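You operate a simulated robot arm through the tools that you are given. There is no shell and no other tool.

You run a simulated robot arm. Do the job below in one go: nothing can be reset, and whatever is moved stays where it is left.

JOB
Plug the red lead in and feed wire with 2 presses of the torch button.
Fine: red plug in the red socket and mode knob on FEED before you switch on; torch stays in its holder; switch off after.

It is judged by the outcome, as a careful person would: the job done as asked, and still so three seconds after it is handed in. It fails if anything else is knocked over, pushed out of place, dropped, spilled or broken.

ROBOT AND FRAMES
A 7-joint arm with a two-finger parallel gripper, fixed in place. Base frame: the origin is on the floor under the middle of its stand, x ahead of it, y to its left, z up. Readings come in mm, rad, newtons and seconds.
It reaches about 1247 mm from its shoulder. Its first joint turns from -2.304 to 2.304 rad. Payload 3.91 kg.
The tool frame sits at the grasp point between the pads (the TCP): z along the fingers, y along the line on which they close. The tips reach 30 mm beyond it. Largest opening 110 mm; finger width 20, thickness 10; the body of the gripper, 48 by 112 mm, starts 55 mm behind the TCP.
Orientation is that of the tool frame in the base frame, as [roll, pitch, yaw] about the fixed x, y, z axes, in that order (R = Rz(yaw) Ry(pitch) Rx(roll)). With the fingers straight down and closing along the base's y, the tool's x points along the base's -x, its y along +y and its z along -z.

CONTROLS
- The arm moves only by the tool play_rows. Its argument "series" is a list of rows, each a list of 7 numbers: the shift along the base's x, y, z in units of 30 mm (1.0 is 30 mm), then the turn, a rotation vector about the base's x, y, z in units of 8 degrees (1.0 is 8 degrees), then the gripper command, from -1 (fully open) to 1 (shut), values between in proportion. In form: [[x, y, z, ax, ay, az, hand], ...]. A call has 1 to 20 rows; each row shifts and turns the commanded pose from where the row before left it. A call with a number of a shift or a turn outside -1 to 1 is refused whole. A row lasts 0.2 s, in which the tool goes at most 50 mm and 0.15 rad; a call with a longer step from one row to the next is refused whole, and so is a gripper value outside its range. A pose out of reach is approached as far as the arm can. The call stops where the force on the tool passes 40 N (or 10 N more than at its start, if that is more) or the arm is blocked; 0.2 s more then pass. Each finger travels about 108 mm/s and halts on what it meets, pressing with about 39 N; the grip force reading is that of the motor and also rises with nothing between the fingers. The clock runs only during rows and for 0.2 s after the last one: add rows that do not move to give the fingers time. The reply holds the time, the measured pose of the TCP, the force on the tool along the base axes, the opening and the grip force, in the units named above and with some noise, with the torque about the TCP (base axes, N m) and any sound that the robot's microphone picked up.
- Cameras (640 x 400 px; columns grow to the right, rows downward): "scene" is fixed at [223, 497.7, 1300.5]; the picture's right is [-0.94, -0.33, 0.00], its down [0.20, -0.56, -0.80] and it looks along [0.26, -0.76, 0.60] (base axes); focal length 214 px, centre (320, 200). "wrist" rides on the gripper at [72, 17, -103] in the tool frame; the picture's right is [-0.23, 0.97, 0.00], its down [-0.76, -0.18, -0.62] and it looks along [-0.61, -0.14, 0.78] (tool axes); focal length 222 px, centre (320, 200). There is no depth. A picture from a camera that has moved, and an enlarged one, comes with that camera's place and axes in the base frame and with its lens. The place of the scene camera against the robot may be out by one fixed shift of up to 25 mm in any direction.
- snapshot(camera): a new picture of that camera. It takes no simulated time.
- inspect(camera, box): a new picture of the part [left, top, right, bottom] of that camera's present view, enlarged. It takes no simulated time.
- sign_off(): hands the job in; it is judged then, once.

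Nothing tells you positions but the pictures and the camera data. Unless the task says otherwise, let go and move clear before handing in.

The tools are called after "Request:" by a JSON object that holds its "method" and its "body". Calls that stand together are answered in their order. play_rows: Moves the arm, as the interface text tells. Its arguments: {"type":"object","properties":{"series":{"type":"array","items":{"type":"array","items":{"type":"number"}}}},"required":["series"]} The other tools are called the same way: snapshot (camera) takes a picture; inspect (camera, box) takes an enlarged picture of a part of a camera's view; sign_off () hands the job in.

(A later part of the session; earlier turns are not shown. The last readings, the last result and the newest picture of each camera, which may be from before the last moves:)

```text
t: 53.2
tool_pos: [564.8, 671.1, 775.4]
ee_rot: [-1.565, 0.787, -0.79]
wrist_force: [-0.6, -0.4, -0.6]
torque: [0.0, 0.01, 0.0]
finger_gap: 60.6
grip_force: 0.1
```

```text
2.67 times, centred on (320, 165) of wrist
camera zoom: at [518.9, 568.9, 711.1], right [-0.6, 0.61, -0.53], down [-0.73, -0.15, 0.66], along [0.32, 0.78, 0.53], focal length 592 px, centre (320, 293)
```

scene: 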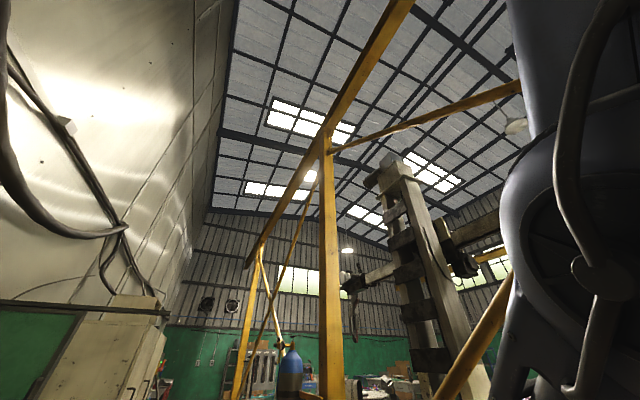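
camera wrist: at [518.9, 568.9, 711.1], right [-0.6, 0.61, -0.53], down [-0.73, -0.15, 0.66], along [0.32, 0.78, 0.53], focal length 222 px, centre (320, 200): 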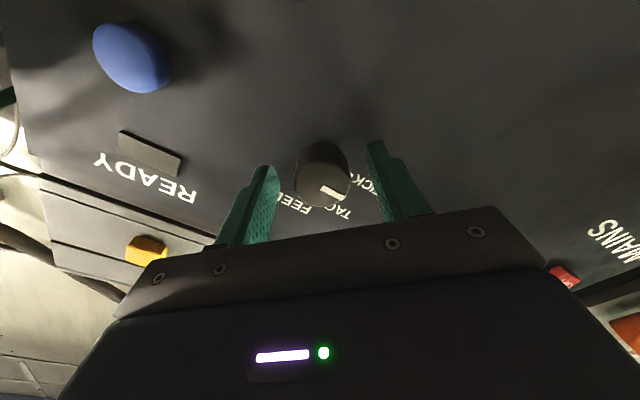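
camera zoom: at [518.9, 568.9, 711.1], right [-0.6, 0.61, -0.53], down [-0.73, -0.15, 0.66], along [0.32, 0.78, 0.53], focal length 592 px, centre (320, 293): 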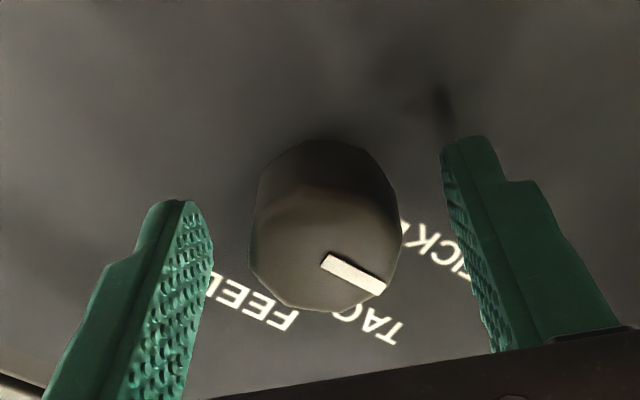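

Fingers straddle the knob evenly. Closing, then turning 90° clockwise about the panel normal.

Request:
{"method": "play_rows", "body": {"series": [[0, 0, 0, 0, 0, 0, 0.3], [0, 0, 0, 0, 0, 0, 0.9], [0, 0, 0, 0, 0, 0, 0.9], [0, 0, 0, 0, 0, 0, 0.9]]}}

Request:
{"method": "inspect", "body": {"camera": "wrist", "box": [240, 90, 400, 240]}}

```text
t: 54.2
tool_pos: [563.4, 669.5, 775.0]
ee_rot: [-1.568, 0.787, -0.79]
wrist_force: [-1.8, 13.8, -10.4]
torque: [-0.23, 0.21, 0.32]
finger_gap: 33.4
grip_force: 44.9
```

```text
2.67 times, centred on (320, 165) of wrist
camera zoom: at [518.4, 569.2, 710.5], right [-0.6, 0.61, -0.53], down [-0.73, -0.15, 0.66], along [0.32, 0.78, 0.53], focal length 592 px, centre (320, 293)
```

zoom: 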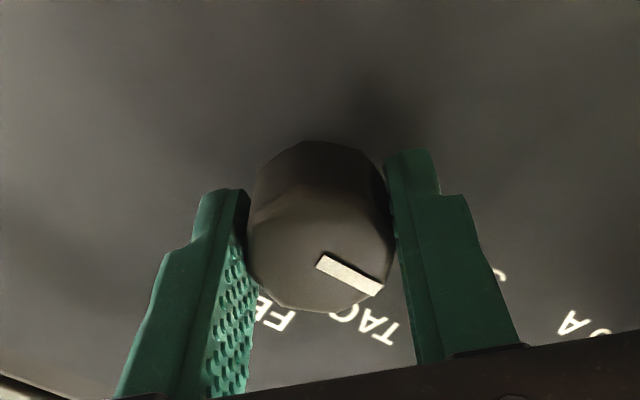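

Request:
{"method": "play_rows", "body": {"series": [[-0.025, 0.025, -0.035, 0, 0, 0, 0.9], [0, 0, 0, 0, 0, 0, 0.9]]}}

```text
t: 54.8
tool_pos: [563.3, 670.8, 774.7]
ee_rot: [-1.565, 0.789, -0.788]
wrist_force: [-5.3, 0.2, -0.4]
torque: [-0.09, 0.1, -0.13]
finger_gap: 33.4
grip_force: 45.0
```

Side load gone. Turning the first half.

Request:
{"method": "play_rows", "body": {"series": [[0, 0, 0, 0.668, 0.657, 0, 0.9], [0, 0, 0, 0.668, 0.657, 0, 0.9], [0, 0, 0, 0.668, 0.657, 0, 0.9], [0, 0, 0, 0.668, 0.657, 0, 0.9], [0, 0, 0, 0.668, 0.657, 0, 0.9], [0, 0, 0, 0.668, 0.657, 0, 0.9]]}}

Request:
{"method": "inspect", "body": {"camera": "wrist", "box": [240, 90, 400, 240]}}

```text
t: 56.2
tool_pos: [562.1, 670.1, 774.2]
ee_rot: [0.565, 1.564, 1.34]
wrist_force: [17.9, 25.7, 13.3]
torque: [0.23, -0.26, 0.09]
finger_gap: 33.6
grip_force: 45.1
```

```text
2.67 times, centred on (320, 165) of wrist
camera zoom: at [478.2, 609.4, 700.7], right [-0.68, 0.69, 0.23], down [-0.32, -0.57, 0.76], along [0.66, 0.44, 0.61], focal length 592 px, centre (320, 293)
```

zoom: 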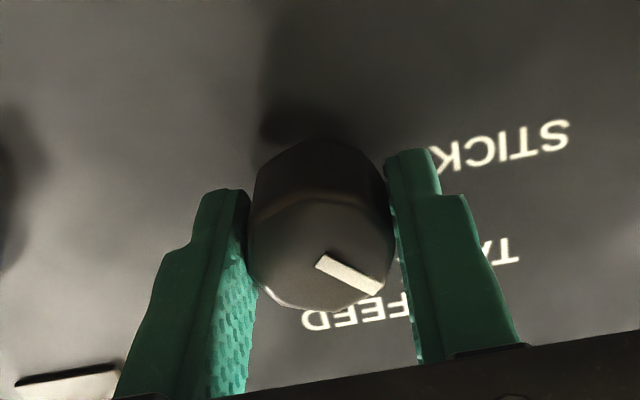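

The knob turned with the gripper to TACK, but some pulling load has built up. I'll relieve it slightly and continue the second half.

Request:
{"method": "play_rows", "body": {"series": [[0.055, 0.055, 0.03, 0, 0, 0, 0.9], [0, 0, 0, 0, 0, 0, 0.9]]}}

```text
t: 56.8
tool_pos: [563.5, 670.5, 773.9]
ee_rot: [0.709, 1.57, 1.484]
wrist_force: [-17.5, -17.3, 18.7]
torque: [0.9, -0.93, -0.02]
finger_gap: 33.4
grip_force: 45.2
```

Request:
{"method": "play_rows", "body": {"series": [[-0.024, -0.024, 0.03, 0, 0, 0, 0.9], [0, 0, 0, 0, 0, 0, 0.9]]}}

```text
t: 57.4
tool_pos: [564.2, 669.5, 774.5]
ee_rot: [0.973, 1.567, 1.752]
wrist_force: [-18.2, -23.7, 4.9]
torque: [0.57, -0.57, -0.1]
finger_gap: 33.3
grip_force: 45.1
```

Request:
{"method": "play_rows", "body": {"series": [[-0.024, -0.024, 0, 0, 0, 0, 0.9], [0, 0, 0, 0, 0, 0, 0.9]]}}

```text
t: 58.0
tool_pos: [563.3, 669.9, 774.5]
ee_rot: [0.983, 1.569, 1.762]
wrist_force: [2.5, 7.4, -12.1]
torque: [-1.09, 1.05, 0.17]
finger_gap: 33.4
grip_force: 44.8
```

Request:
{"method": "play_rows", "body": {"series": [[0, 0, 0, 0.5, 0.492, 0, 0.9], [0, 0, 0, 0.5, 0.492, 0, 0.9], [0, 0, 0, 0.5, 0.492, 0, 0.9], [0, 0, 0, 0.5, 0.492, 0, 0.9]]}}

Request:
{"method": "inspect", "body": {"camera": "wrist", "box": [240, 90, 400, 240]}}

```text
t: 59.0
tool_pos: [564.4, 670.1, 774.7]
ee_rot: [1.568, 1.179, 2.345]
wrist_force: [8.2, 8.5, -19.8]
torque: [-0.86, 0.85, 0.31]
finger_gap: 33.3
grip_force: 45.1
```

```text
2.67 times, centred on (320, 165) of wrist
camera zoom: at [459.3, 628.1, 713.3], right [-0.57, 0.58, 0.58], down [-0.13, -0.76, 0.63], along [0.81, 0.29, 0.51], focal length 592 px, centre (320, 293)
```

zoom: 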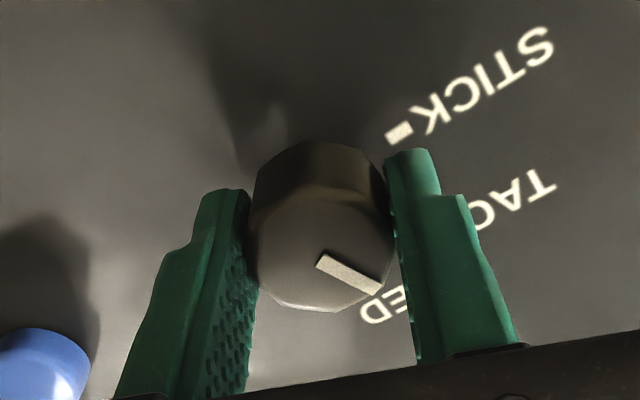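

Request:
{"method": "play_rows", "body": {"series": [[0, 0, -0.02, 0.5, 0.492, 0, 0.9], [0, 0, 0, 0.5, 0.492, 0, 0.9], [0, 0, 0, 0.5, 0.492, 0, 0.9], [0, 0, 0, 0.5, 0.492, 0, 0.9]]}}

Request:
{"method": "inspect", "body": {"camera": "wrist", "box": [240, 90, 400, 240]}}

```text
t: 60.0
tool_pos: [563.4, 670.3, 775.6]
ee_rot: [1.569, 0.785, 2.344]
wrist_force: [8.5, 14.7, -10.8]
torque: [0.05, -0.1, -0.07]
finger_gap: 33.5
grip_force: 44.7
```

```text
2.67 times, centred on (320, 165) of wrist
camera zoom: at [445.4, 642.1, 734.5], right [-0.37, 0.38, 0.85], down [0.02, -0.91, 0.41], along [0.93, 0.17, 0.33], focal length 592 px, centre (320, 293)
```

zoom: 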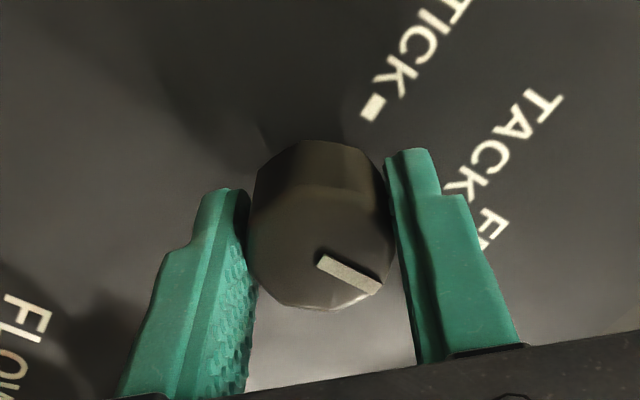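

90° turned with the knob held throughout. I'll open, back straight out, and check the pointer.

Request:
{"method": "play_rows", "body": {"series": [[0, 0, 0, 0, 0, 0, 0.3], [0, 0, 0, 0, 0, 0, -0.1], [0, 0, 0, 0, 0, 0, -0.1], [0, 0, 0, 0, 0, 0, -0.1], [-0.5, -0.49, 0, 0, 0, 0, -0.1], [-0.5, -0.49, 0, 0, 0, 0, -0.1], [-0.5, -0.49, 0, 0, 0, 0, -0.1], [-0.5, -0.49, 0, 0, 0, 0, -0.1], [-0.5, -0.49, 0, 0, 0, 0, -0.1]]}}

Request:
{"method": "snapshot", "body": {"camera": "wrist"}}

Request:
{"method": "inspect", "body": {"camera": "wrist", "box": [260, 50, 400, 180]}}

```text
t: 62.0
tool_pos: [488.5, 595.1, 776.2]
ee_rot: [1.57, 0.784, 2.343]
wrist_force: [-0.2, -0.6, -0.1]
torque: [0.0, 0.0, 0.0]
finger_gap: 60.5
grip_force: 0.1
```

```text
taken
camera wrist: at [370.7, 567.3, 735.6], right [-0.37, 0.38, 0.85], down [0.02, -0.91, 0.41], along [0.93, 0.17, 0.33], focal length 222 px, centre (320, 200)
```

wrist: 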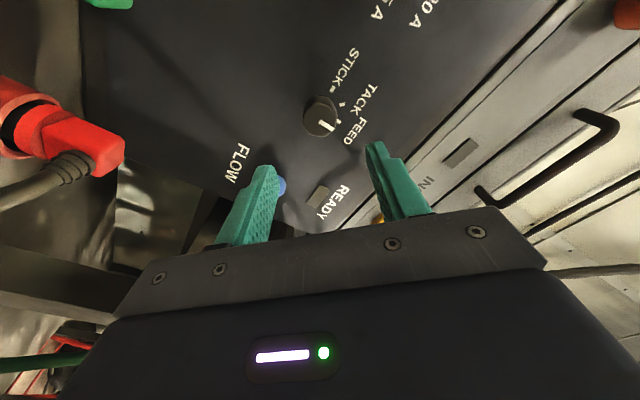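

```text
3.08 times, centred on (330, 115) of wrist
camera zoom: at [370.7, 567.3, 735.6], right [-0.37, 0.38, 0.85], down [0.02, -0.91, 0.41], along [0.93, 0.17, 0.33], focal length 684 px, centre (289, 462)
```

zoom: 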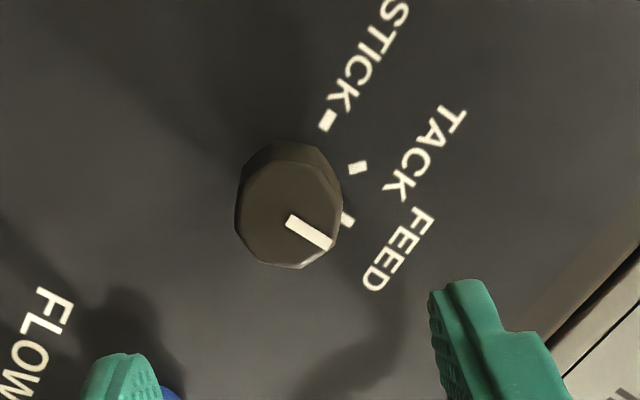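

The pointer now points straight at FEED. Before switching on I'll back up and look left to find the torch, its holder and its button.

Request:
{"method": "play_rows", "body": {"series": [[-0.248, -0.346, 0.747, -0.668, -0.657, 0, -0.1], [-0.248, -0.346, 0.747, -0.668, -0.657, 0, -0.1], [-0.248, -0.346, 0.747, -0.668, -0.657, 0, -0.1], [-0.248, -0.346, 0.747, -0.668, -0.657, 0, -0.1], [-0.248, -0.346, 0.747, -0.668, -0.657, 0, -0.1], [-0.248, -0.346, 0.747, -0.668, -0.657, 0, -0.1], [-0.248, -0.346, 0.747, -0.68, 0.69, 0, -0.1], [-0.248, -0.346, 0.747, -0.68, 0.69, 0, -0.1], [-0.248, -0.346, 0.747, -0.68, 0.69, 0, -0.1], [-0.248, -0.346, 0.747, -0.68, 0.69, 0, -0.1]]}}

Request:
{"method": "snapshot", "body": {"camera": "wrist"}}

Request:
{"method": "inspect", "body": {"camera": "wrist", "box": [0, 0, 100, 400]}}

```text
t: 64.2
tool_pos: [416.6, 493.3, 995.3]
ee_rot: [3.141, 1.029, -2.363]
wrist_force: [0.6, 0.5, -0.5]
torque: [0.0, 0.01, -0.02]
finger_gap: 60.6
grip_force: 0.0
```

```text
taken
camera wrist: at [314.9, 415.9, 986.6], right [-0.6, 0.78, 0.19], down [0.02, -0.23, 0.97], along [0.8, 0.59, 0.12], focal length 222 px, centre (320, 200)
```

wrist: 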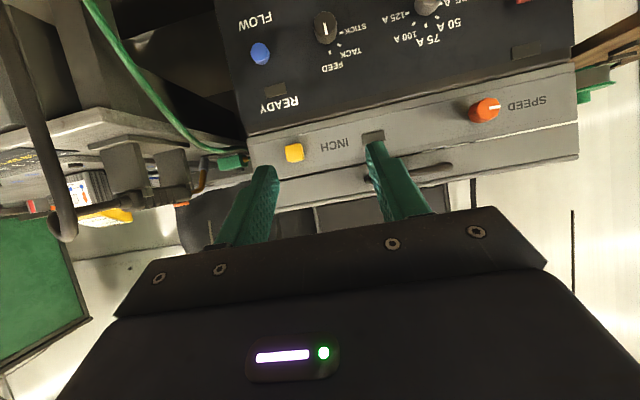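

```text
1.00 times, centred on (50, 200) of wrist (not enlarged: the box is as wide or as high as the picture)
camera zoom: at [314.9, 415.9, 986.6], right [-0.6, 0.78, 0.19], down [0.02, -0.23, 0.97], along [0.8, 0.59, 0.12], focal length 222 px, centre (590, 200)
```

zoom: 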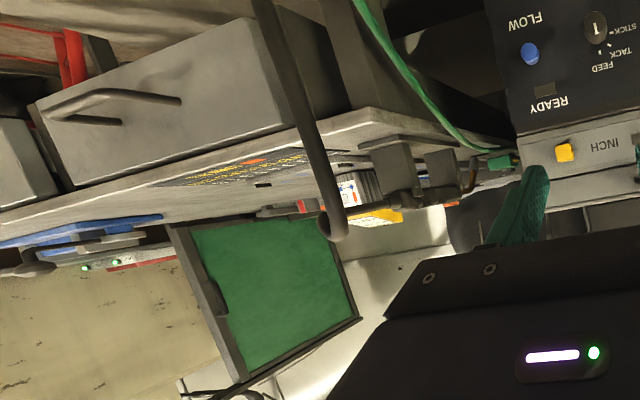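

The torch lies in a cradle on the table to the left of the machine; its lead arches up at about (613, 347, 998), which I must avoid. I'll rise and view the torch from above.

Request:
{"method": "play_rows", "body": {"series": [[0, 0, 0.7, -0.645, 0.656, 0, -0.1], [0, 0, 0.7, -0.645, 0.656, 0, -0.1], [0, 0, 0.7, -0.645, 0.656, 0, -0.1], [0, 0, 0.7, -0.645, 0.656, 0, -0.1], [0, 0, 0.7, -0.645, 0.656, 0, -0.1], [0, 0, 0.7, -0.645, 0.656, 0, -0.1], [0, 0, 0.7, -0.645, 0.656, 0, -0.1], [0, 0, 0.7, -0.645, 0.656, 0, -0.1], [0.9, -0.36, 0.2, 0, 0, 0, -0.1], [0.9, -0.36, 0.2, 0, 0, 0, -0.1], [0.9, -0.36, 0.2, 0, 0, 0, -0.1], [0.9, -0.36, 0.2, 0, 0, 0, -0.1], [0.9, -0.36, 0.2, 0, 0, 0, -0.1], [0.9, -0.36, 0, 0, 0, 0, -0.1], [0.9, -0.36, 0, 0, 0, 0, -0.1], [0.9, -0.36, 0, 0, 0, 0, -0.1]]}}

Request:
{"method": "snapshot", "body": {"camera": "wrist"}}

```text
t: 67.6
tool_pos: [629.7, 407.0, 1197.2]
ee_rot: [-3.14, 0.005, -2.363]
wrist_force: [-0.9, 0.6, -0.1]
torque: [-0.02, -0.01, 0.01]
finger_gap: 60.6
grip_force: 0.0
```

```text
taken
camera wrist: at [566.3, 367.3, 1299.2], right [-0.52, 0.85, 0.0], down [0.66, 0.41, 0.63], along [0.54, 0.33, -0.78], focal length 222 px, centre (320, 200)
```

wrist: 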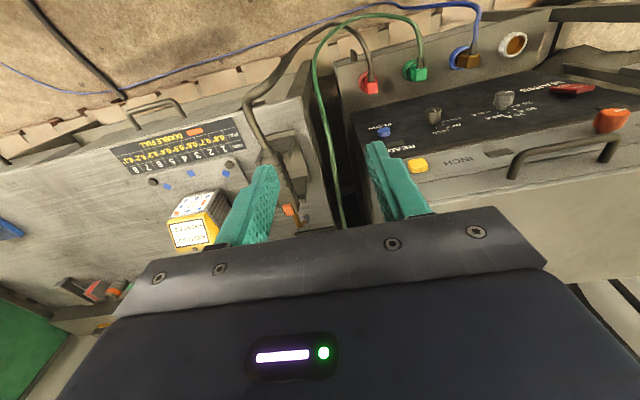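

Request:
{"method": "inspect", "body": {"camera": "wrist", "box": [220, 90, 360, 240]}}

Request:
{"method": "inspect", "body": {"camera": "wrist", "box": [310, 20, 560, 150]}}

```text
2.67 times, centred on (290, 165) of wrist
camera zoom: at [566.3, 367.3, 1299.2], right [-0.52, 0.85, 0.0], down [0.66, 0.41, 0.63], along [0.54, 0.33, -0.78], focal length 592 px, centre (400, 293)
```

zoom: 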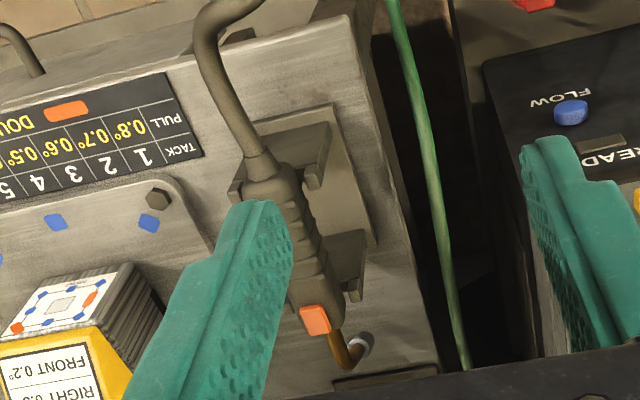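

```text
2.56 times, centred on (435, 85) of wrist
camera zoom: at [566.3, 367.3, 1299.2], right [-0.52, 0.85, 0.0], down [0.66, 0.41, 0.63], along [0.54, 0.33, -0.78], focal length 569 px, centre (26, 494)
```

zoom: 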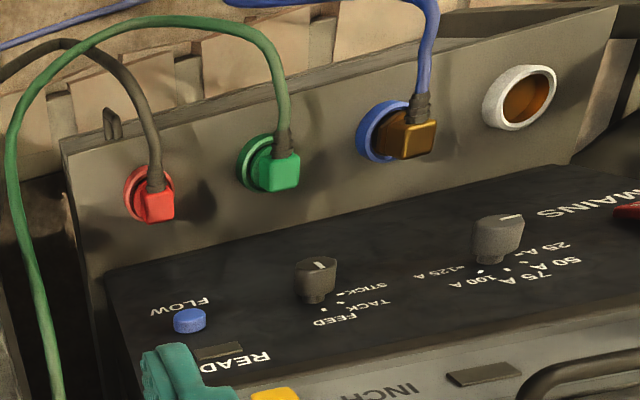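

The torch's orange button is near (820, 455, 1001). I'll move closer with the fingers wide open for an unobstructed look at the torch, holder and button.

Request:
{"method": "play_rows", "body": {"series": [[0.817, -0.175, -0.4, 0, 0, 0, -1], [0.817, -0.175, -0.4, 0, 0, 0, -1], [0.817, -0.175, -0.4, 0, 0, 0, -1], [0.817, -0.175, -0.4, 0, 0, 0, -1]]}}

Request:
{"method": "snapshot", "body": {"camera": "wrist"}}

Request:
{"method": "inspect", "body": {"camera": "wrist", "box": [240, 40, 420, 220]}}

```text
t: 68.6
tool_pos: [726.9, 385.2, 1151.3]
ee_rot: [-3.14, 0.005, -2.364]
wrist_force: [0.6, 0.0, -0.6]
torque: [-0.02, -0.02, 0.01]
finger_gap: 110.1
grip_force: 0.1
```

```text
taken
camera wrist: at [663.9, 345.3, 1252.6], right [-0.52, 0.85, 0.0], down [0.66, 0.41, 0.63], along [0.54, 0.33, -0.78], focal length 222 px, centre (320, 200)
```

wrist: 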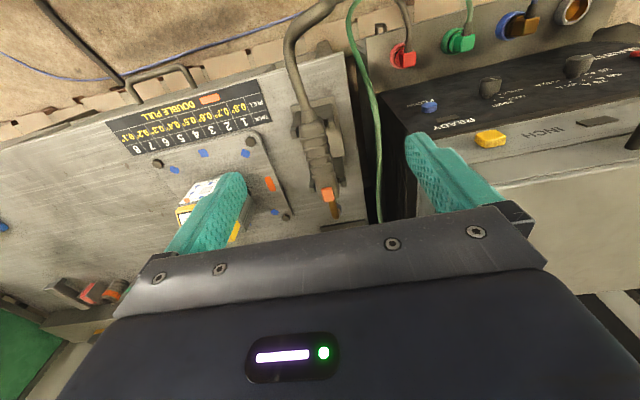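

```text
2.22 times, centred on (330, 130) of wrist
camera zoom: at [663.9, 345.3, 1252.6], right [-0.52, 0.85, 0.0], down [0.66, 0.41, 0.63], along [0.54, 0.33, -0.78], focal length 494 px, centre (298, 356)
```

zoom: 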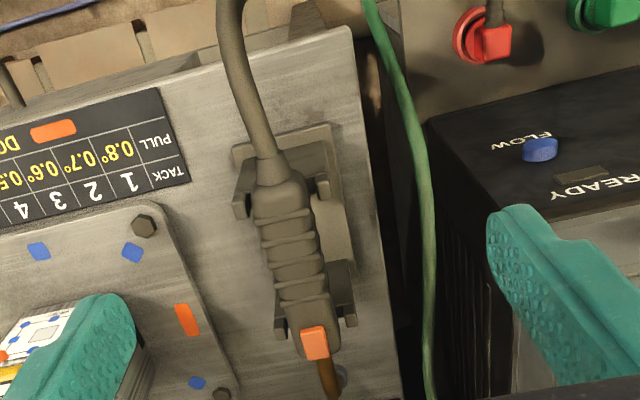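

Request:
{"method": "inspect", "body": {"camera": "wrist", "box": [290, 150, 370, 230]}}

Request:
{"method": "inspect", "body": {"camera": "wrist", "box": [270, 90, 370, 190]}}

```text
5.00 times, centred on (330, 190) of wrist
camera zoom: at [663.9, 345.3, 1252.6], right [-0.52, 0.85, 0.0], down [0.66, 0.41, 0.63], along [0.54, 0.33, -0.78], focal length 1111 px, centre (270, 250)
```

zoom: 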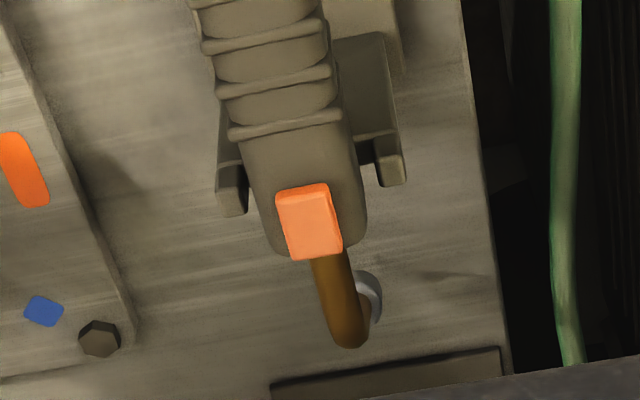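

```text
4.00 times, centred on (320, 140) of wrist
camera zoom: at [663.9, 345.3, 1252.6], right [-0.52, 0.85, 0.0], down [0.66, 0.41, 0.63], along [0.54, 0.33, -0.78], focal length 888 px, centre (320, 440)
```

zoom: 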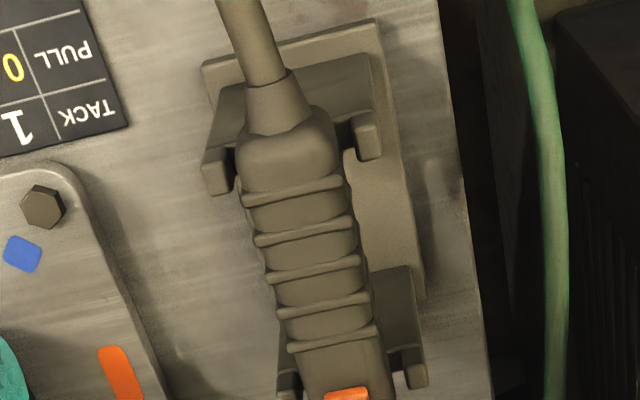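

The button sits on top of the torch handle at about (824, 457, 998), pressable from above with the torch resting in its cradle. First the MAINS switch: I'll retreat and go in front of it with the tool level and fingers closed.

Request:
{"method": "play_rows", "body": {"series": [[-0.9, -0.09, 0.1, 0, 0, 0, -1], [-0.9, -0.09, 0.1, 0, 0, 0, -1], [-0.9, -0.09, 0, 0, 0, 0, -1], [-0.9, -0.09, 0, 0, 0, 0, -1], [-0.9, -0.09, 0, 0, 0, 0, -1], [-0.9, -0.09, 0, 0, 0, 0, -1], [-0.9, -0.09, 0, 0, 0, 0, -1], [-0.9, -0.09, 0, 0, 0, 0, -1]]}}

Request:
{"method": "play_rows", "body": {"series": [[-0.914, 0.93, -0.5, 0.657, -0.668, 0, 0], [-0.914, 0.93, -0.5, 0.657, -0.668, 0, 1], [-0.914, 0.93, -0.5, 0.657, -0.668, 0, 1], [-0.914, 0.93, -0.6, 0.657, -0.668, 0, 1], [-0.914, 0.93, -0.6, 0.657, -0.668, 0, 1], [-0.914, 0.93, -0.6, 0.657, -0.668, 0, 1], [-0.914, 0.93, -0.6, 0.657, -0.668, 0, 1], [-0.914, 0.93, -0.6, 0.657, -0.668, 0, 1], [-0.914, 0.93, -0.6, 0.657, -0.668, 0, 1], [-0.914, 0.93, -0.6, 0.657, -0.668, 0, 1], [-0.914, 0.93, -0.6, 0.657, -0.668, 0, 1], [-0.914, 0.93, -0.6, 0.657, -0.668, 0, 1]]}}

Request:
{"method": "snapshot", "body": {"camera": "wrist"}}

```text
t: 70.4
tool_pos: [510.8, 362.8, 1151.6]
ee_rot: [-3.141, 0.005, -2.366]
wrist_force: [0.7, 0.2, -1.1]
torque: [0.0, 0.02, -0.02]
finger_gap: 110.2
grip_force: 0.2
```

```text
t: 73.0
tool_pos: [180.2, 699.3, 946.5]
ee_rot: [0.17, 1.563, 0.948]
wrist_force: [0.4, -0.7, 0.8]
torque: [-0.01, -0.02, 0.04]
finger_gap: 0.0
grip_force: 37.8
```

```text
taken
camera wrist: at [95.2, 638.3, 873.1], right [-0.68, 0.69, 0.23], down [-0.32, -0.57, 0.76], along [0.65, 0.44, 0.61], focal length 222 px, centre (320, 200)
```

wrist: 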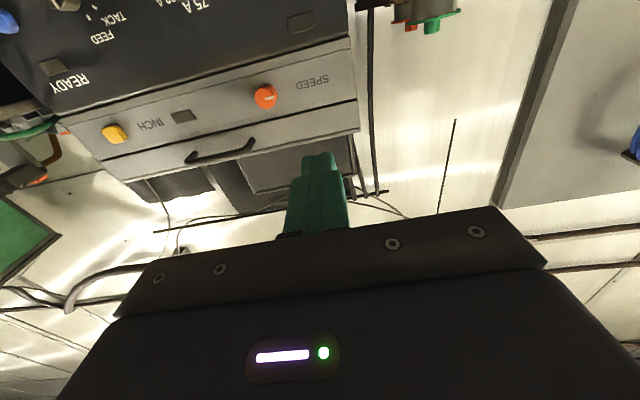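

Request:
{"method": "play_rows", "body": {"series": [[0, 0, -0.95, 0, 0, 0, 1], [0, 0, -0.95, 0, 0, 0, 1], [0, 0, -0.95, 0, 0, 0, 1], [0, 0, -0.95, 0, 0, 0, 1], [0, 0, -0.95, 0, 0, 0, 1], [0.713, 0.701, 0, 0, 0, 0, 1], [0.713, 0.701, 0, 0, 0, 0, 1], [0.713, 0.701, 0, 0, 0, 0, 1]]}}

Request:
{"method": "snapshot", "body": {"camera": "wrist"}}

Request:
{"method": "inspect", "body": {"camera": "wrist", "box": [230, 20, 400, 180]}}

```text
t: 74.8
tool_pos: [247.5, 761.2, 805.8]
ee_rot: [0.143, 1.567, 0.919]
wrist_force: [-0.7, 0.3, 0.5]
torque: [-0.01, 0.01, -0.04]
finger_gap: 0.0
grip_force: 37.3
```

```text
taken
camera wrist: at [162.7, 699.9, 732.3], right [-0.68, 0.69, 0.23], down [-0.32, -0.57, 0.76], along [0.66, 0.45, 0.61], focal length 222 px, centre (320, 200)
```

wrist: 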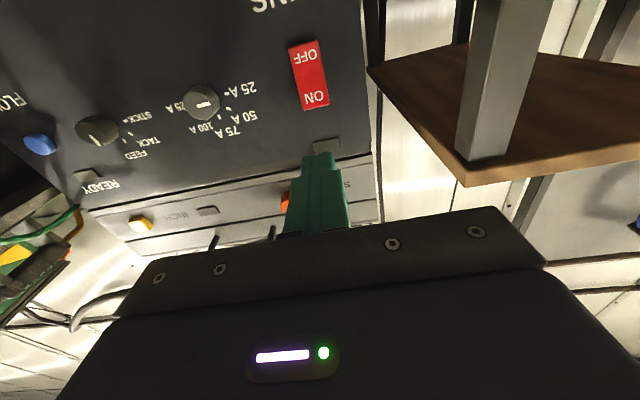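

```text
2.50 times, centred on (315, 100) of wrist
camera zoom: at [162.7, 699.9, 732.3], right [-0.68, 0.69, 0.23], down [-0.32, -0.57, 0.76], along [0.66, 0.45, 0.61], focal length 555 px, centre (332, 450)
```

zoom: 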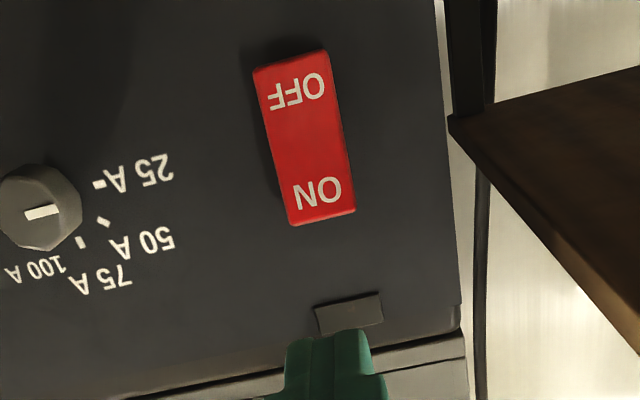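

The rocker spans u 348–379, z 746–811 with ON at the top. I'll align on the ON half (z≈800) and advance to just short of it.

Request:
{"method": "play_rows", "body": {"series": [[0.14, -0.143, -0.19, 0, 0, 0, 1], [0.642, 0.631, 0, 0, 0, 0, 1], [0.642, 0.631, 0, 0, 0, 0, 1], [0.642, 0.631, 0, 0, 0, 0, 1], [0.642, 0.631, 0, 0, 0, 0, 1], [0.642, 0.631, 0, 0, 0, 0, 1]]}}

Request:
{"method": "inspect", "body": {"camera": "wrist", "box": [230, 60, 410, 220]}}

```text
t: 76.2
tool_pos: [349.3, 853.1, 800.1]
ee_rot: [0.213, 1.567, 0.989]
wrist_force: [-0.1, 0.3, 0.5]
torque: [0.01, -0.02, -0.01]
finger_gap: 0.0
grip_force: 37.4
```

```text
2.50 times, centred on (320, 140) of wrist
camera zoom: at [264.4, 791.4, 725.7], right [-0.68, 0.69, 0.23], down [-0.32, -0.57, 0.76], along [0.66, 0.45, 0.61], focal length 555 px, centre (320, 350)
```

zoom: 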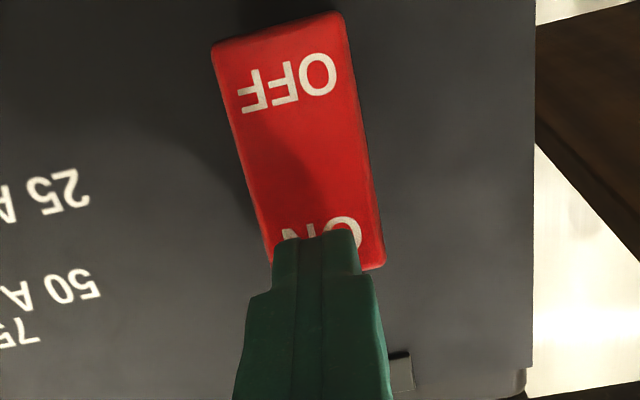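

Request:
{"method": "play_rows", "body": {"series": [[0.0713, 0.0701, 0, 0, 0, 0, 1], [0.0713, 0.0701, 0, 0, 0, 0, 1], [0.0713, 0.0701, 0, 0, 0, 0, 1]]}}

Request:
{"method": "inspect", "body": {"camera": "wrist", "box": [230, 60, 410, 220]}}

```text
t: 77.0
tool_pos: [354.6, 857.6, 799.4]
ee_rot: [0.241, 1.566, 1.021]
wrist_force: [-0.9, -0.4, 1.2]
torque: [-0.02, 0.0, 0.02]
finger_gap: 0.0
grip_force: 37.8
```

```text
2.50 times, centred on (320, 140) of wrist
camera zoom: at [269.4, 797.0, 726.1], right [-0.68, 0.69, 0.23], down [-0.32, -0.57, 0.76], along [0.66, 0.45, 0.61], focal length 555 px, centre (320, 350)
```

zoom: 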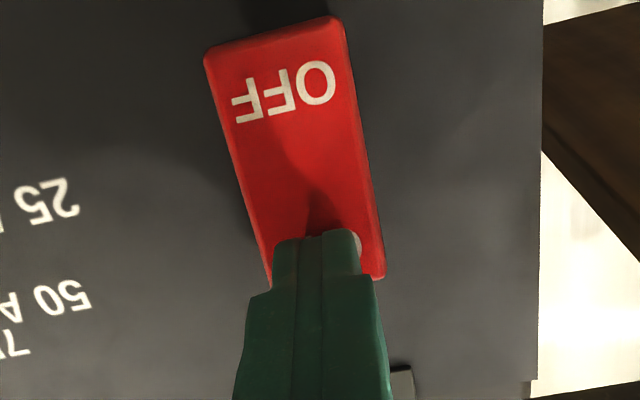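

Request:
{"method": "play_rows", "body": {"series": [[0.0713, 0.0701, 0, 0, 0, 0, 1], [0.0713, 0.0701, 0, 0, 0, 0, 1], [0.0713, 0.0701, 0, 0, 0, 0, 1]]}}

Request:
{"method": "inspect", "body": {"camera": "wrist", "box": [230, 60, 410, 220]}}

```text
t: 77.8
tool_pos: [357.8, 862.8, 799.1]
ee_rot: [0.165, 1.565, 0.943]
wrist_force: [-7.3, -13.6, 7.0]
torque: [0.05, -0.07, -0.13]
finger_gap: 0.0
grip_force: 37.8
stopped in row 3: the force on the tool passed its limit at 47 N (the readings are from after the stop); the commanded pose is now the measured one
```

```text
2.50 times, centred on (320, 140) of wrist
camera zoom: at [273.1, 801.2, 725.0], right [-0.68, 0.69, 0.23], down [-0.32, -0.57, 0.76], along [0.66, 0.45, 0.61], focal length 555 px, centre (320, 350)
```

zoom: 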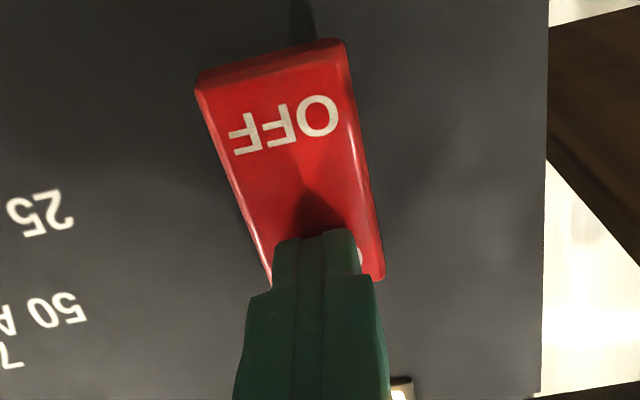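

The rocker has tipped to ON and the pilot lamp beside it looks lit. I'll back off and check the lamps.

Request:
{"method": "play_rows", "body": {"series": [[-0.3, -0.295, 0, 0, 0, 0, 1], [-0.713, -0.701, 0, 0, 0, 0, 1], [-0.713, -0.701, 0, 0, 0, 0, 1], [-0.713, -0.701, 0, 0, 0, 0, 1], [-0.713, -0.701, 0, 0, 0, 0, 1], [-0.713, -0.701, 0, 0, 0, 0, 1]]}}

Request:
{"method": "snapshot", "body": {"camera": "wrist"}}

Request:
{"method": "inspect", "body": {"camera": "wrist", "box": [0, 60, 400, 240]}}

```text
t: 79.2
tool_pos: [240.8, 749.0, 798.6]
ee_rot: [0.166, 1.567, 0.941]
wrist_force: [1.1, -0.2, 0.6]
torque: [0.03, 0.01, 0.01]
finger_gap: 0.1
grip_force: 37.4
```

```text
taken
camera wrist: at [156.1, 686.7, 725.6], right [-0.68, 0.69, 0.23], down [-0.32, -0.57, 0.76], along [0.66, 0.45, 0.61], focal length 222 px, centre (320, 200)
```

wrist: 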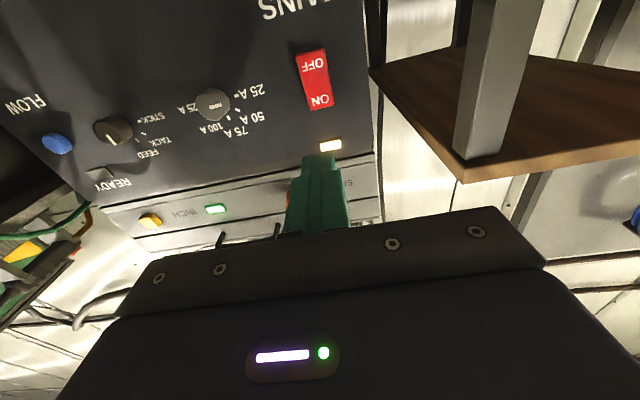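

```text
1.60 times, centred on (200, 150) of wrist
camera zoom: at [156.1, 686.7, 725.6], right [-0.68, 0.69, 0.23], down [-0.32, -0.57, 0.76], along [0.66, 0.45, 0.61], focal length 355 px, centre (512, 280)
```

zoom: 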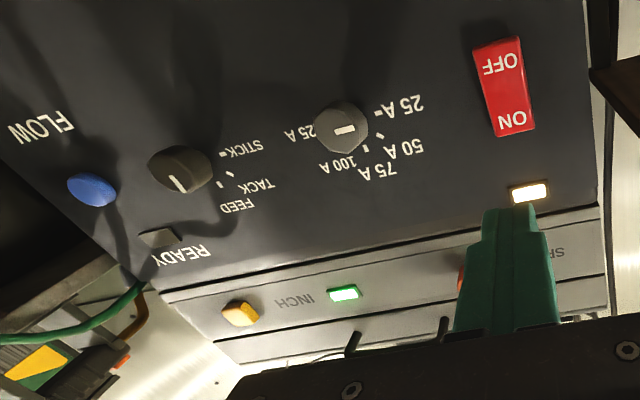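

MAINS and the INCH (feed) lamps are lit, so the machine is on in FEED mode. I'll rise, tilt the tool to 25° and cross over to the torch side, high above the lead.

Request:
{"method": "play_rows", "body": {"series": [[-0.152, -0.15, 0.975, 0, 0, 0, 1], [-0.152, -0.15, 0.975, 0, 0, 0, 1], [-0.152, -0.15, 0.975, 0, 0, 0, 1], [-0.152, -0.15, 0.975, -0.633, 0.644, 0, 1], [-0.152, -0.15, 0.975, -0.633, 0.644, 0, 1], [-0.152, -0.15, 0.975, -0.633, 0.644, 0, 1], [-0.152, -0.15, 0.975, -0.633, 0.644, 0, 1], [-0.152, -0.15, 0.975, -0.633, 0.644, 0, 1], [-0.152, -0.15, 0.975, -0.633, 0.644, 0, 1], [-0.152, -0.15, 0.975, -0.633, 0.644, 0, 1], [-0.152, -0.15, 0.975, -0.633, 0.644, 0, 1], [-0.152, -0.15, 0.975, -0.633, 0.644, 0, 1]]}}

Request:
{"method": "play_rows", "body": {"series": [[0.888, -0.82, 0, 0, 0, 0, 1], [0.888, -0.82, 0, 0, 0, 0, 1], [0.888, -0.82, 0, 0, 0, 0, 1], [0.888, -0.82, 0, 0, 0, 0, 1], [0.888, -0.82, 0, 0, 0, 0, 1], [0.888, -0.82, 0, 0, 0, 0, 1], [0.888, -0.82, 0, 0, 0, 0, 1], [0.888, -0.82, 0, 0, 0, 0, 1], [0.888, -0.82, 0, 0, 0, 0, 1], [0.888, -0.82, 0, 0, 0, 0, 1], [0.888, -0.82, 0, 0, 0, 0, 1], [0.888, -0.82, 0, 0, 0, 0, 1], [0.888, -0.82, 0, 0, 0, 0, 1], [0.888, -0.82, 0, 0, 0, 0, 1], [0.888, -0.82, 0, 0, 0, 0, 1], [0.888, -0.82, 0, 0, 0, 0, 1], [0.888, -0.82, 0, 0, 0, 0, 1]]}}

Request:
{"method": "snapshot", "body": {"camera": "wrist"}}

```text
t: 81.8
tool_pos: [186.5, 695.1, 1149.2]
ee_rot: [3.141, 0.438, -2.363]
wrist_force: [-0.1, 0.7, 0.4]
torque: [-0.04, -0.05, 0.01]
finger_gap: 0.1
grip_force: 38.0
```

```text
t: 85.4
tool_pos: [638.9, 277.9, 1148.1]
ee_rot: [3.141, 0.44, -2.363]
wrist_force: [-0.1, 0.6, 1.1]
torque: [-0.03, -0.03, -0.02]
finger_gap: 0.1
grip_force: 37.5
```

```text
taken
camera wrist: at [549.5, 211.9, 1210.5], right [-0.54, 0.84, 0.1], down [0.43, 0.17, 0.89], along [0.73, 0.52, -0.45], focal length 222 px, centre (320, 200)
```

wrist: 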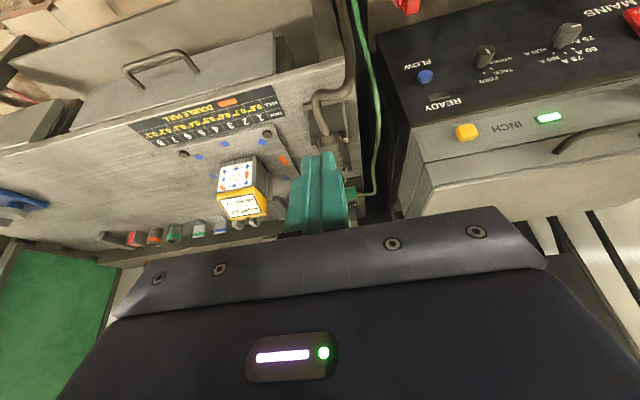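

Request:
{"method": "play_rows", "body": {"series": [[0.76, 0.7375, -0.1, 0, 0, 0, 1], [0.76, 0.7375, -0.1, 0, 0, 0, 1], [0.76, 0.7375, -0.2, 0, 0, 0, 1], [0.76, 0.7375, -0.2, 0, 0, 0, 1], [0.76, 0.7375, -0.3, 0, 0, 0, 1], [0.76, 0.7375, -0.3, 0, 0, 0, 1], [0.76, 0.7375, -0.4, 0, 0, 0, 1], [0.76, 0.7375, -0.4, 0, 0, 0, 1]]}}

Request:
{"method": "snapshot", "body": {"camera": "wrist"}}

Request:
{"method": "inspect", "body": {"camera": "wrist", "box": [240, 40, 420, 200]}}

```text
t: 87.2
tool_pos: [822.7, 451.7, 1087.8]
ee_rot: [3.139, 0.439, -2.365]
wrist_force: [0.4, 1.0, 0.4]
torque: [0.0, -0.03, -0.01]
finger_gap: 0.0
grip_force: 37.7
```

```text
taken
camera wrist: at [732.9, 385.1, 1150.2], right [-0.54, 0.84, 0.1], down [0.43, 0.17, 0.89], along [0.73, 0.52, -0.45], focal length 222 px, centre (320, 200)
```

wrist: 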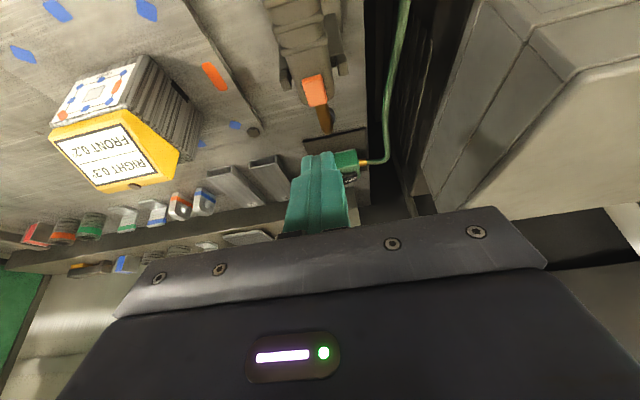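

```text
2.50 times, centred on (330, 120) of wrist
camera zoom: at [732.9, 385.1, 1150.2], right [-0.54, 0.84, 0.1], down [0.43, 0.17, 0.89], along [0.73, 0.52, -0.45], focal length 555 px, centre (295, 400)
```

zoom: 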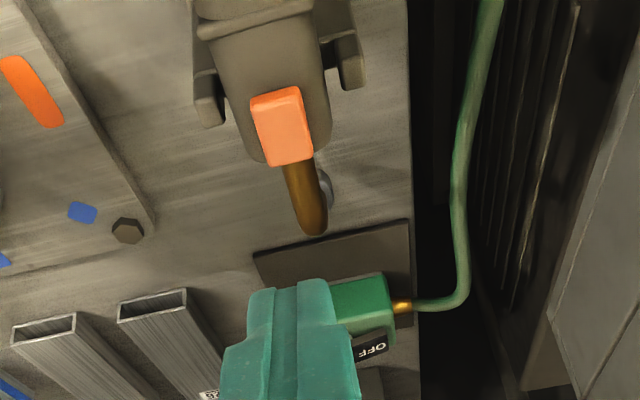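

The button is just ahead of the fingertip, about 3 mm to the side. I'll correct and descend to ~7 mm above it.

Request:
{"method": "play_rows", "body": {"series": [[-0.02, 0.06, -0.5, 0, 0, 0, 1], [-0.02, 0.055, -0.5, 0, 0, 0, 1], [0, 0, -0.5, 0, 0, 0, 1]]}}

Request:
{"method": "inspect", "body": {"camera": "wrist", "box": [260, 60, 400, 180]}}

```text
t: 88.0
tool_pos: [821.2, 455.0, 1043.3]
ee_rot: [3.141, 0.44, -2.364]
wrist_force: [-0.2, -0.2, 0.6]
torque: [0.0, 0.0, 0.0]
finger_gap: 0.0
grip_force: 37.8
```

```text
3.33 times, centred on (330, 120) of wrist
camera zoom: at [731.8, 389.8, 1105.4], right [-0.54, 0.84, 0.1], down [0.43, 0.17, 0.89], along [0.73, 0.52, -0.45], focal length 740 px, centre (287, 467)
```

zoom: 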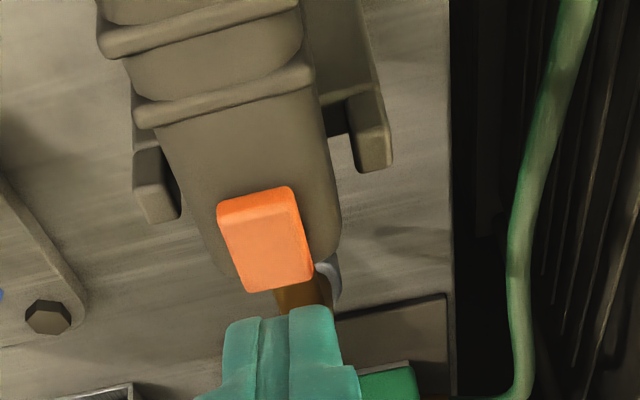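

Request:
{"method": "play_rows", "body": {"series": [[0, 0, -0.2, 0, 0, 0, 1], [0, 0, -0.1, 0, 0, 0, 1]]}}

Request:
{"method": "inspect", "body": {"camera": "wrist", "box": [260, 60, 400, 180]}}

```text
t: 88.6
tool_pos: [820.6, 458.2, 1035.1]
ee_rot: [3.141, 0.439, -2.365]
wrist_force: [0.0, 0.4, -0.4]
torque: [0.0, 0.02, -0.03]
finger_gap: 0.0
grip_force: 37.4
```

```text
3.33 times, centred on (330, 120) of wrist
camera zoom: at [730.7, 392.0, 1096.7], right [-0.54, 0.84, 0.1], down [0.43, 0.17, 0.89], along [0.73, 0.52, -0.45], focal length 740 px, centre (287, 467)
```

zoom: 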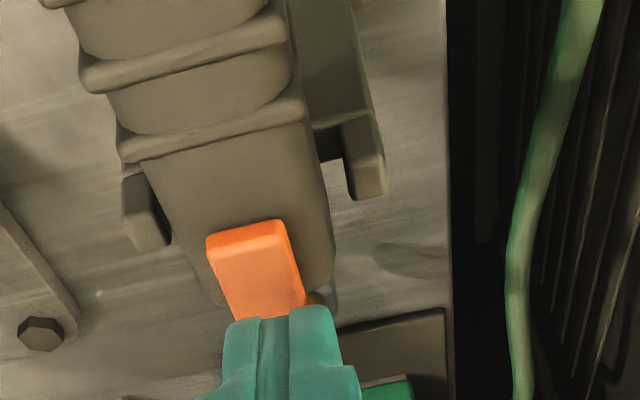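

Request:
{"method": "play_rows", "body": {"series": [[0, -0.08, 0, 0, 0, 0, 1], [0, 0, -0.05, 0, 0, 0, 1]]}}

Request:
{"method": "inspect", "body": {"camera": "wrist", "box": [260, 60, 400, 180]}}

```text
t: 89.2
tool_pos: [822.0, 453.4, 1033.3]
ee_rot: [-3.141, 0.437, -2.364]
wrist_force: [0.5, -0.1, -0.5]
torque: [0.0, 0.0, 0.02]
finger_gap: 0.0
grip_force: 37.4
```

```text
3.33 times, centred on (330, 120) of wrist
camera zoom: at [731.8, 389.4, 1095.1], right [-0.54, 0.84, 0.1], down [0.43, 0.17, 0.89], along [0.73, 0.52, -0.45], focal length 740 px, centre (287, 467)
```

zoom: 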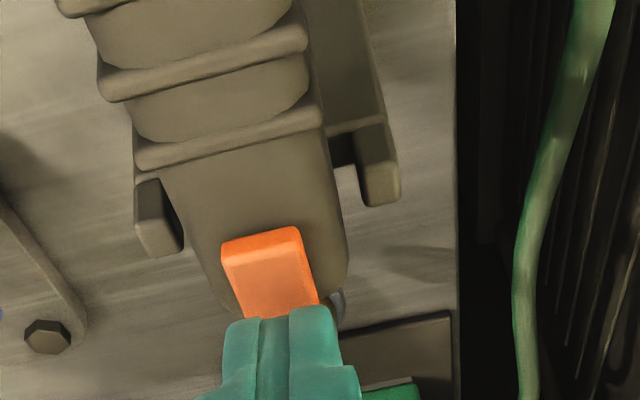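

Request:
{"method": "play_rows", "body": {"series": [[0, 0, -0.05, 0, 0, 0, 1], [0, 0, -0.05, 0, 0, 0, 1]]}}

Request:
{"method": "inspect", "body": {"camera": "wrist", "box": [260, 60, 400, 180]}}

```text
t: 89.8
tool_pos: [822.0, 455.0, 1029.7]
ee_rot: [3.141, 0.441, -2.366]
wrist_force: [-0.2, -0.5, -0.1]
torque: [0.0, -0.02, 0.0]
finger_gap: 0.2
grip_force: 37.7
```

```text
3.33 times, centred on (330, 120) of wrist
camera zoom: at [732.3, 389.2, 1091.9], right [-0.54, 0.84, 0.1], down [0.43, 0.17, 0.89], along [0.73, 0.52, -0.45], focal length 740 px, centre (287, 467)
```

zoom: 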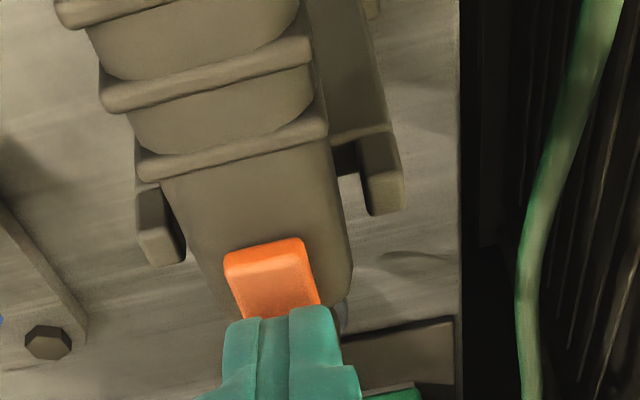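

Request:
{"method": "play_rows", "body": {"series": [[0, 0, -0.05, 0, 0, 0, 1], [0, 0, -0.05, 0, 0, 0, 1]]}}

Request:
{"method": "inspect", "body": {"camera": "wrist", "box": [260, 60, 400, 180]}}

```text
t: 90.4
tool_pos: [821.2, 454.6, 1027.3]
ee_rot: [-3.142, 0.438, -2.365]
wrist_force: [-0.1, 0.1, 1.2]
torque: [-0.01, -0.02, 0.03]
finger_gap: 0.0
grip_force: 37.5
```

```text
3.33 times, centred on (330, 120) of wrist
camera zoom: at [731.6, 389.3, 1089.2], right [-0.54, 0.84, 0.1], down [0.43, 0.17, 0.89], along [0.73, 0.52, -0.45], focal length 740 px, centre (287, 467)
```

zoom: 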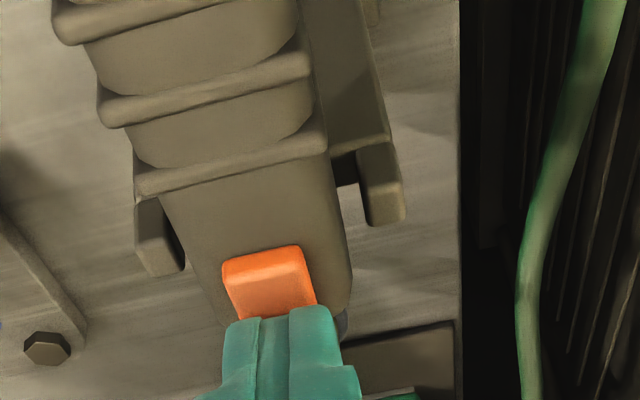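

The button top turns out lower (~z 990) and its centre ~11 mm further forward than my contact edge. I'll lift a little and shift forward before pressing.

Request:
{"method": "play_rows", "body": {"series": [[0, 0, 0.25, 0, 0, 0, 1], [0.27, 0.265, 0, 0, 0, 0, 1]]}}

Request:
{"method": "inspect", "body": {"camera": "wrist", "box": [260, 60, 400, 180]}}

```text
t: 91.0
tool_pos: [829.0, 462.4, 1035.4]
ee_rot: [-3.141, 0.439, -2.365]
wrist_force: [-0.6, 0.1, -0.3]
torque: [0.0, -0.01, 0.0]
finger_gap: 0.1
grip_force: 37.8
```

```text
3.33 times, centred on (330, 120) of wrist
camera zoom: at [739.1, 396.3, 1097.6], right [-0.54, 0.84, 0.1], down [0.43, 0.17, 0.89], along [0.73, 0.52, -0.45], focal length 740 px, centre (287, 467)
```

zoom: 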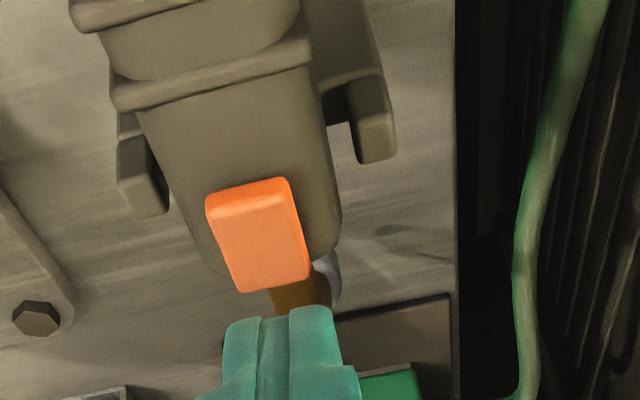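

Request:
{"method": "play_rows", "body": {"series": [[0.035, -0.036, -0.1, 0, 0, 0, 1], [0, 0, -0.1, 0, 0, 0, 1], [0, 0, -0.07, 0, 0, 0, 1]]}}

Request:
{"method": "inspect", "body": {"camera": "wrist", "box": [260, 60, 400, 180]}}

```text
t: 91.8
tool_pos: [830.7, 460.3, 1026.8]
ee_rot: [3.14, 0.439, -2.365]
wrist_force: [-0.1, -0.8, 1.1]
torque: [-0.01, 0.02, -0.02]
finger_gap: 0.0
grip_force: 37.7
```

```text
3.33 times, centred on (330, 120) of wrist
camera zoom: at [740.4, 395.4, 1088.7], right [-0.54, 0.84, 0.1], down [0.43, 0.17, 0.89], along [0.73, 0.52, -0.45], focal length 740 px, centre (287, 467)
```

zoom: 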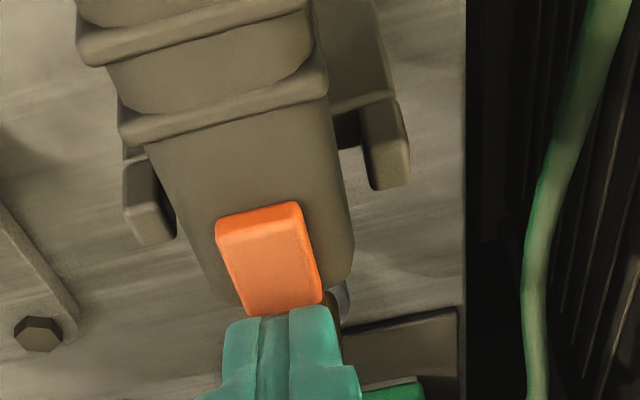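

Request:
{"method": "play_rows", "body": {"series": [[0, 0, -0.07, 0, 0, 0, 1], [0, 0, -0.07, 0, 0, 0, 1]]}}

Request:
{"method": "play_rows", "body": {"series": [[0, 0, -0.05, 0, 0, 0, 1]]}}

Request:
{"method": "inspect", "body": {"camera": "wrist", "box": [260, 60, 400, 180]}}

```text
t: 92.4
tool_pos: [829.4, 461.2, 1023.3]
ee_rot: [-3.141, 0.44, -2.364]
wrist_force: [0.1, -3.0, 7.1]
torque: [-0.08, -0.01, -0.01]
finger_gap: 0.0
grip_force: 37.7
heard: click
```

```text
t: 92.8
tool_pos: [831.7, 461.2, 1022.3]
ee_rot: [3.141, 0.44, -2.364]
wrist_force: [-3.4, -3.0, 11.7]
torque: [-0.03, 0.09, 0.0]
finger_gap: 0.0
grip_force: 37.9
```

```text
3.33 times, centred on (330, 120) of wrist
camera zoom: at [740.7, 395.9, 1083.3], right [-0.54, 0.84, 0.1], down [0.43, 0.17, 0.89], along [0.73, 0.52, -0.45], focal length 740 px, centre (287, 467)
```

zoom: 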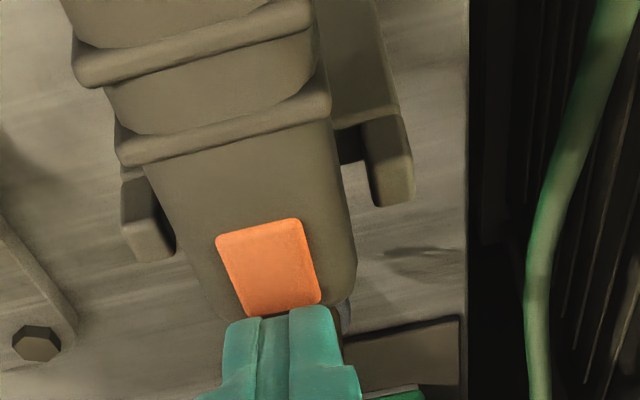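

A click was heard and the button is pressed flush: that's press one. Lifting clear to let it spring back.

Request:
{"method": "play_rows", "body": {"series": [[0, 0, 0.2, 0, 0, 0, 1], [0, 0, 0.25, 0, 0, 0, 1], [0, 0, 0, 0, 0, 0, 1], [0, 0, 0, 0, 0, 0, 1]]}}

Request:
{"method": "inspect", "body": {"camera": "wrist", "box": [260, 60, 400, 180]}}

Request:
{"method": "snapshot", "body": {"camera": "wrist"}}

```text
t: 93.8
tool_pos: [832.1, 462.3, 1034.8]
ee_rot: [-3.141, 0.44, -2.365]
wrist_force: [-0.5, -0.2, -0.1]
torque: [0.01, 0.0, -0.01]
finger_gap: 0.0
grip_force: 37.6
```

```text
3.33 times, centred on (330, 120) of wrist
camera zoom: at [741.7, 396.1, 1096.3], right [-0.54, 0.84, 0.1], down [0.43, 0.17, 0.89], along [0.73, 0.52, -0.45], focal length 740 px, centre (287, 467)
```

zoom: 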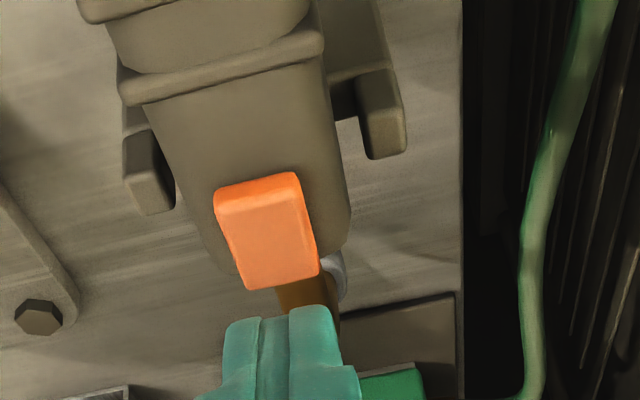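

```text
taken
camera wrist: at [741.7, 396.1, 1096.3], right [-0.54, 0.84, 0.1], down [0.43, 0.17, 0.89], along [0.73, 0.52, -0.45], focal length 222 px, centre (320, 200)
```

wrist: 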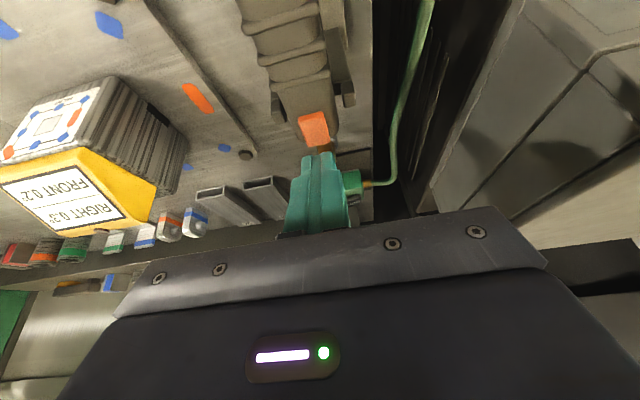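

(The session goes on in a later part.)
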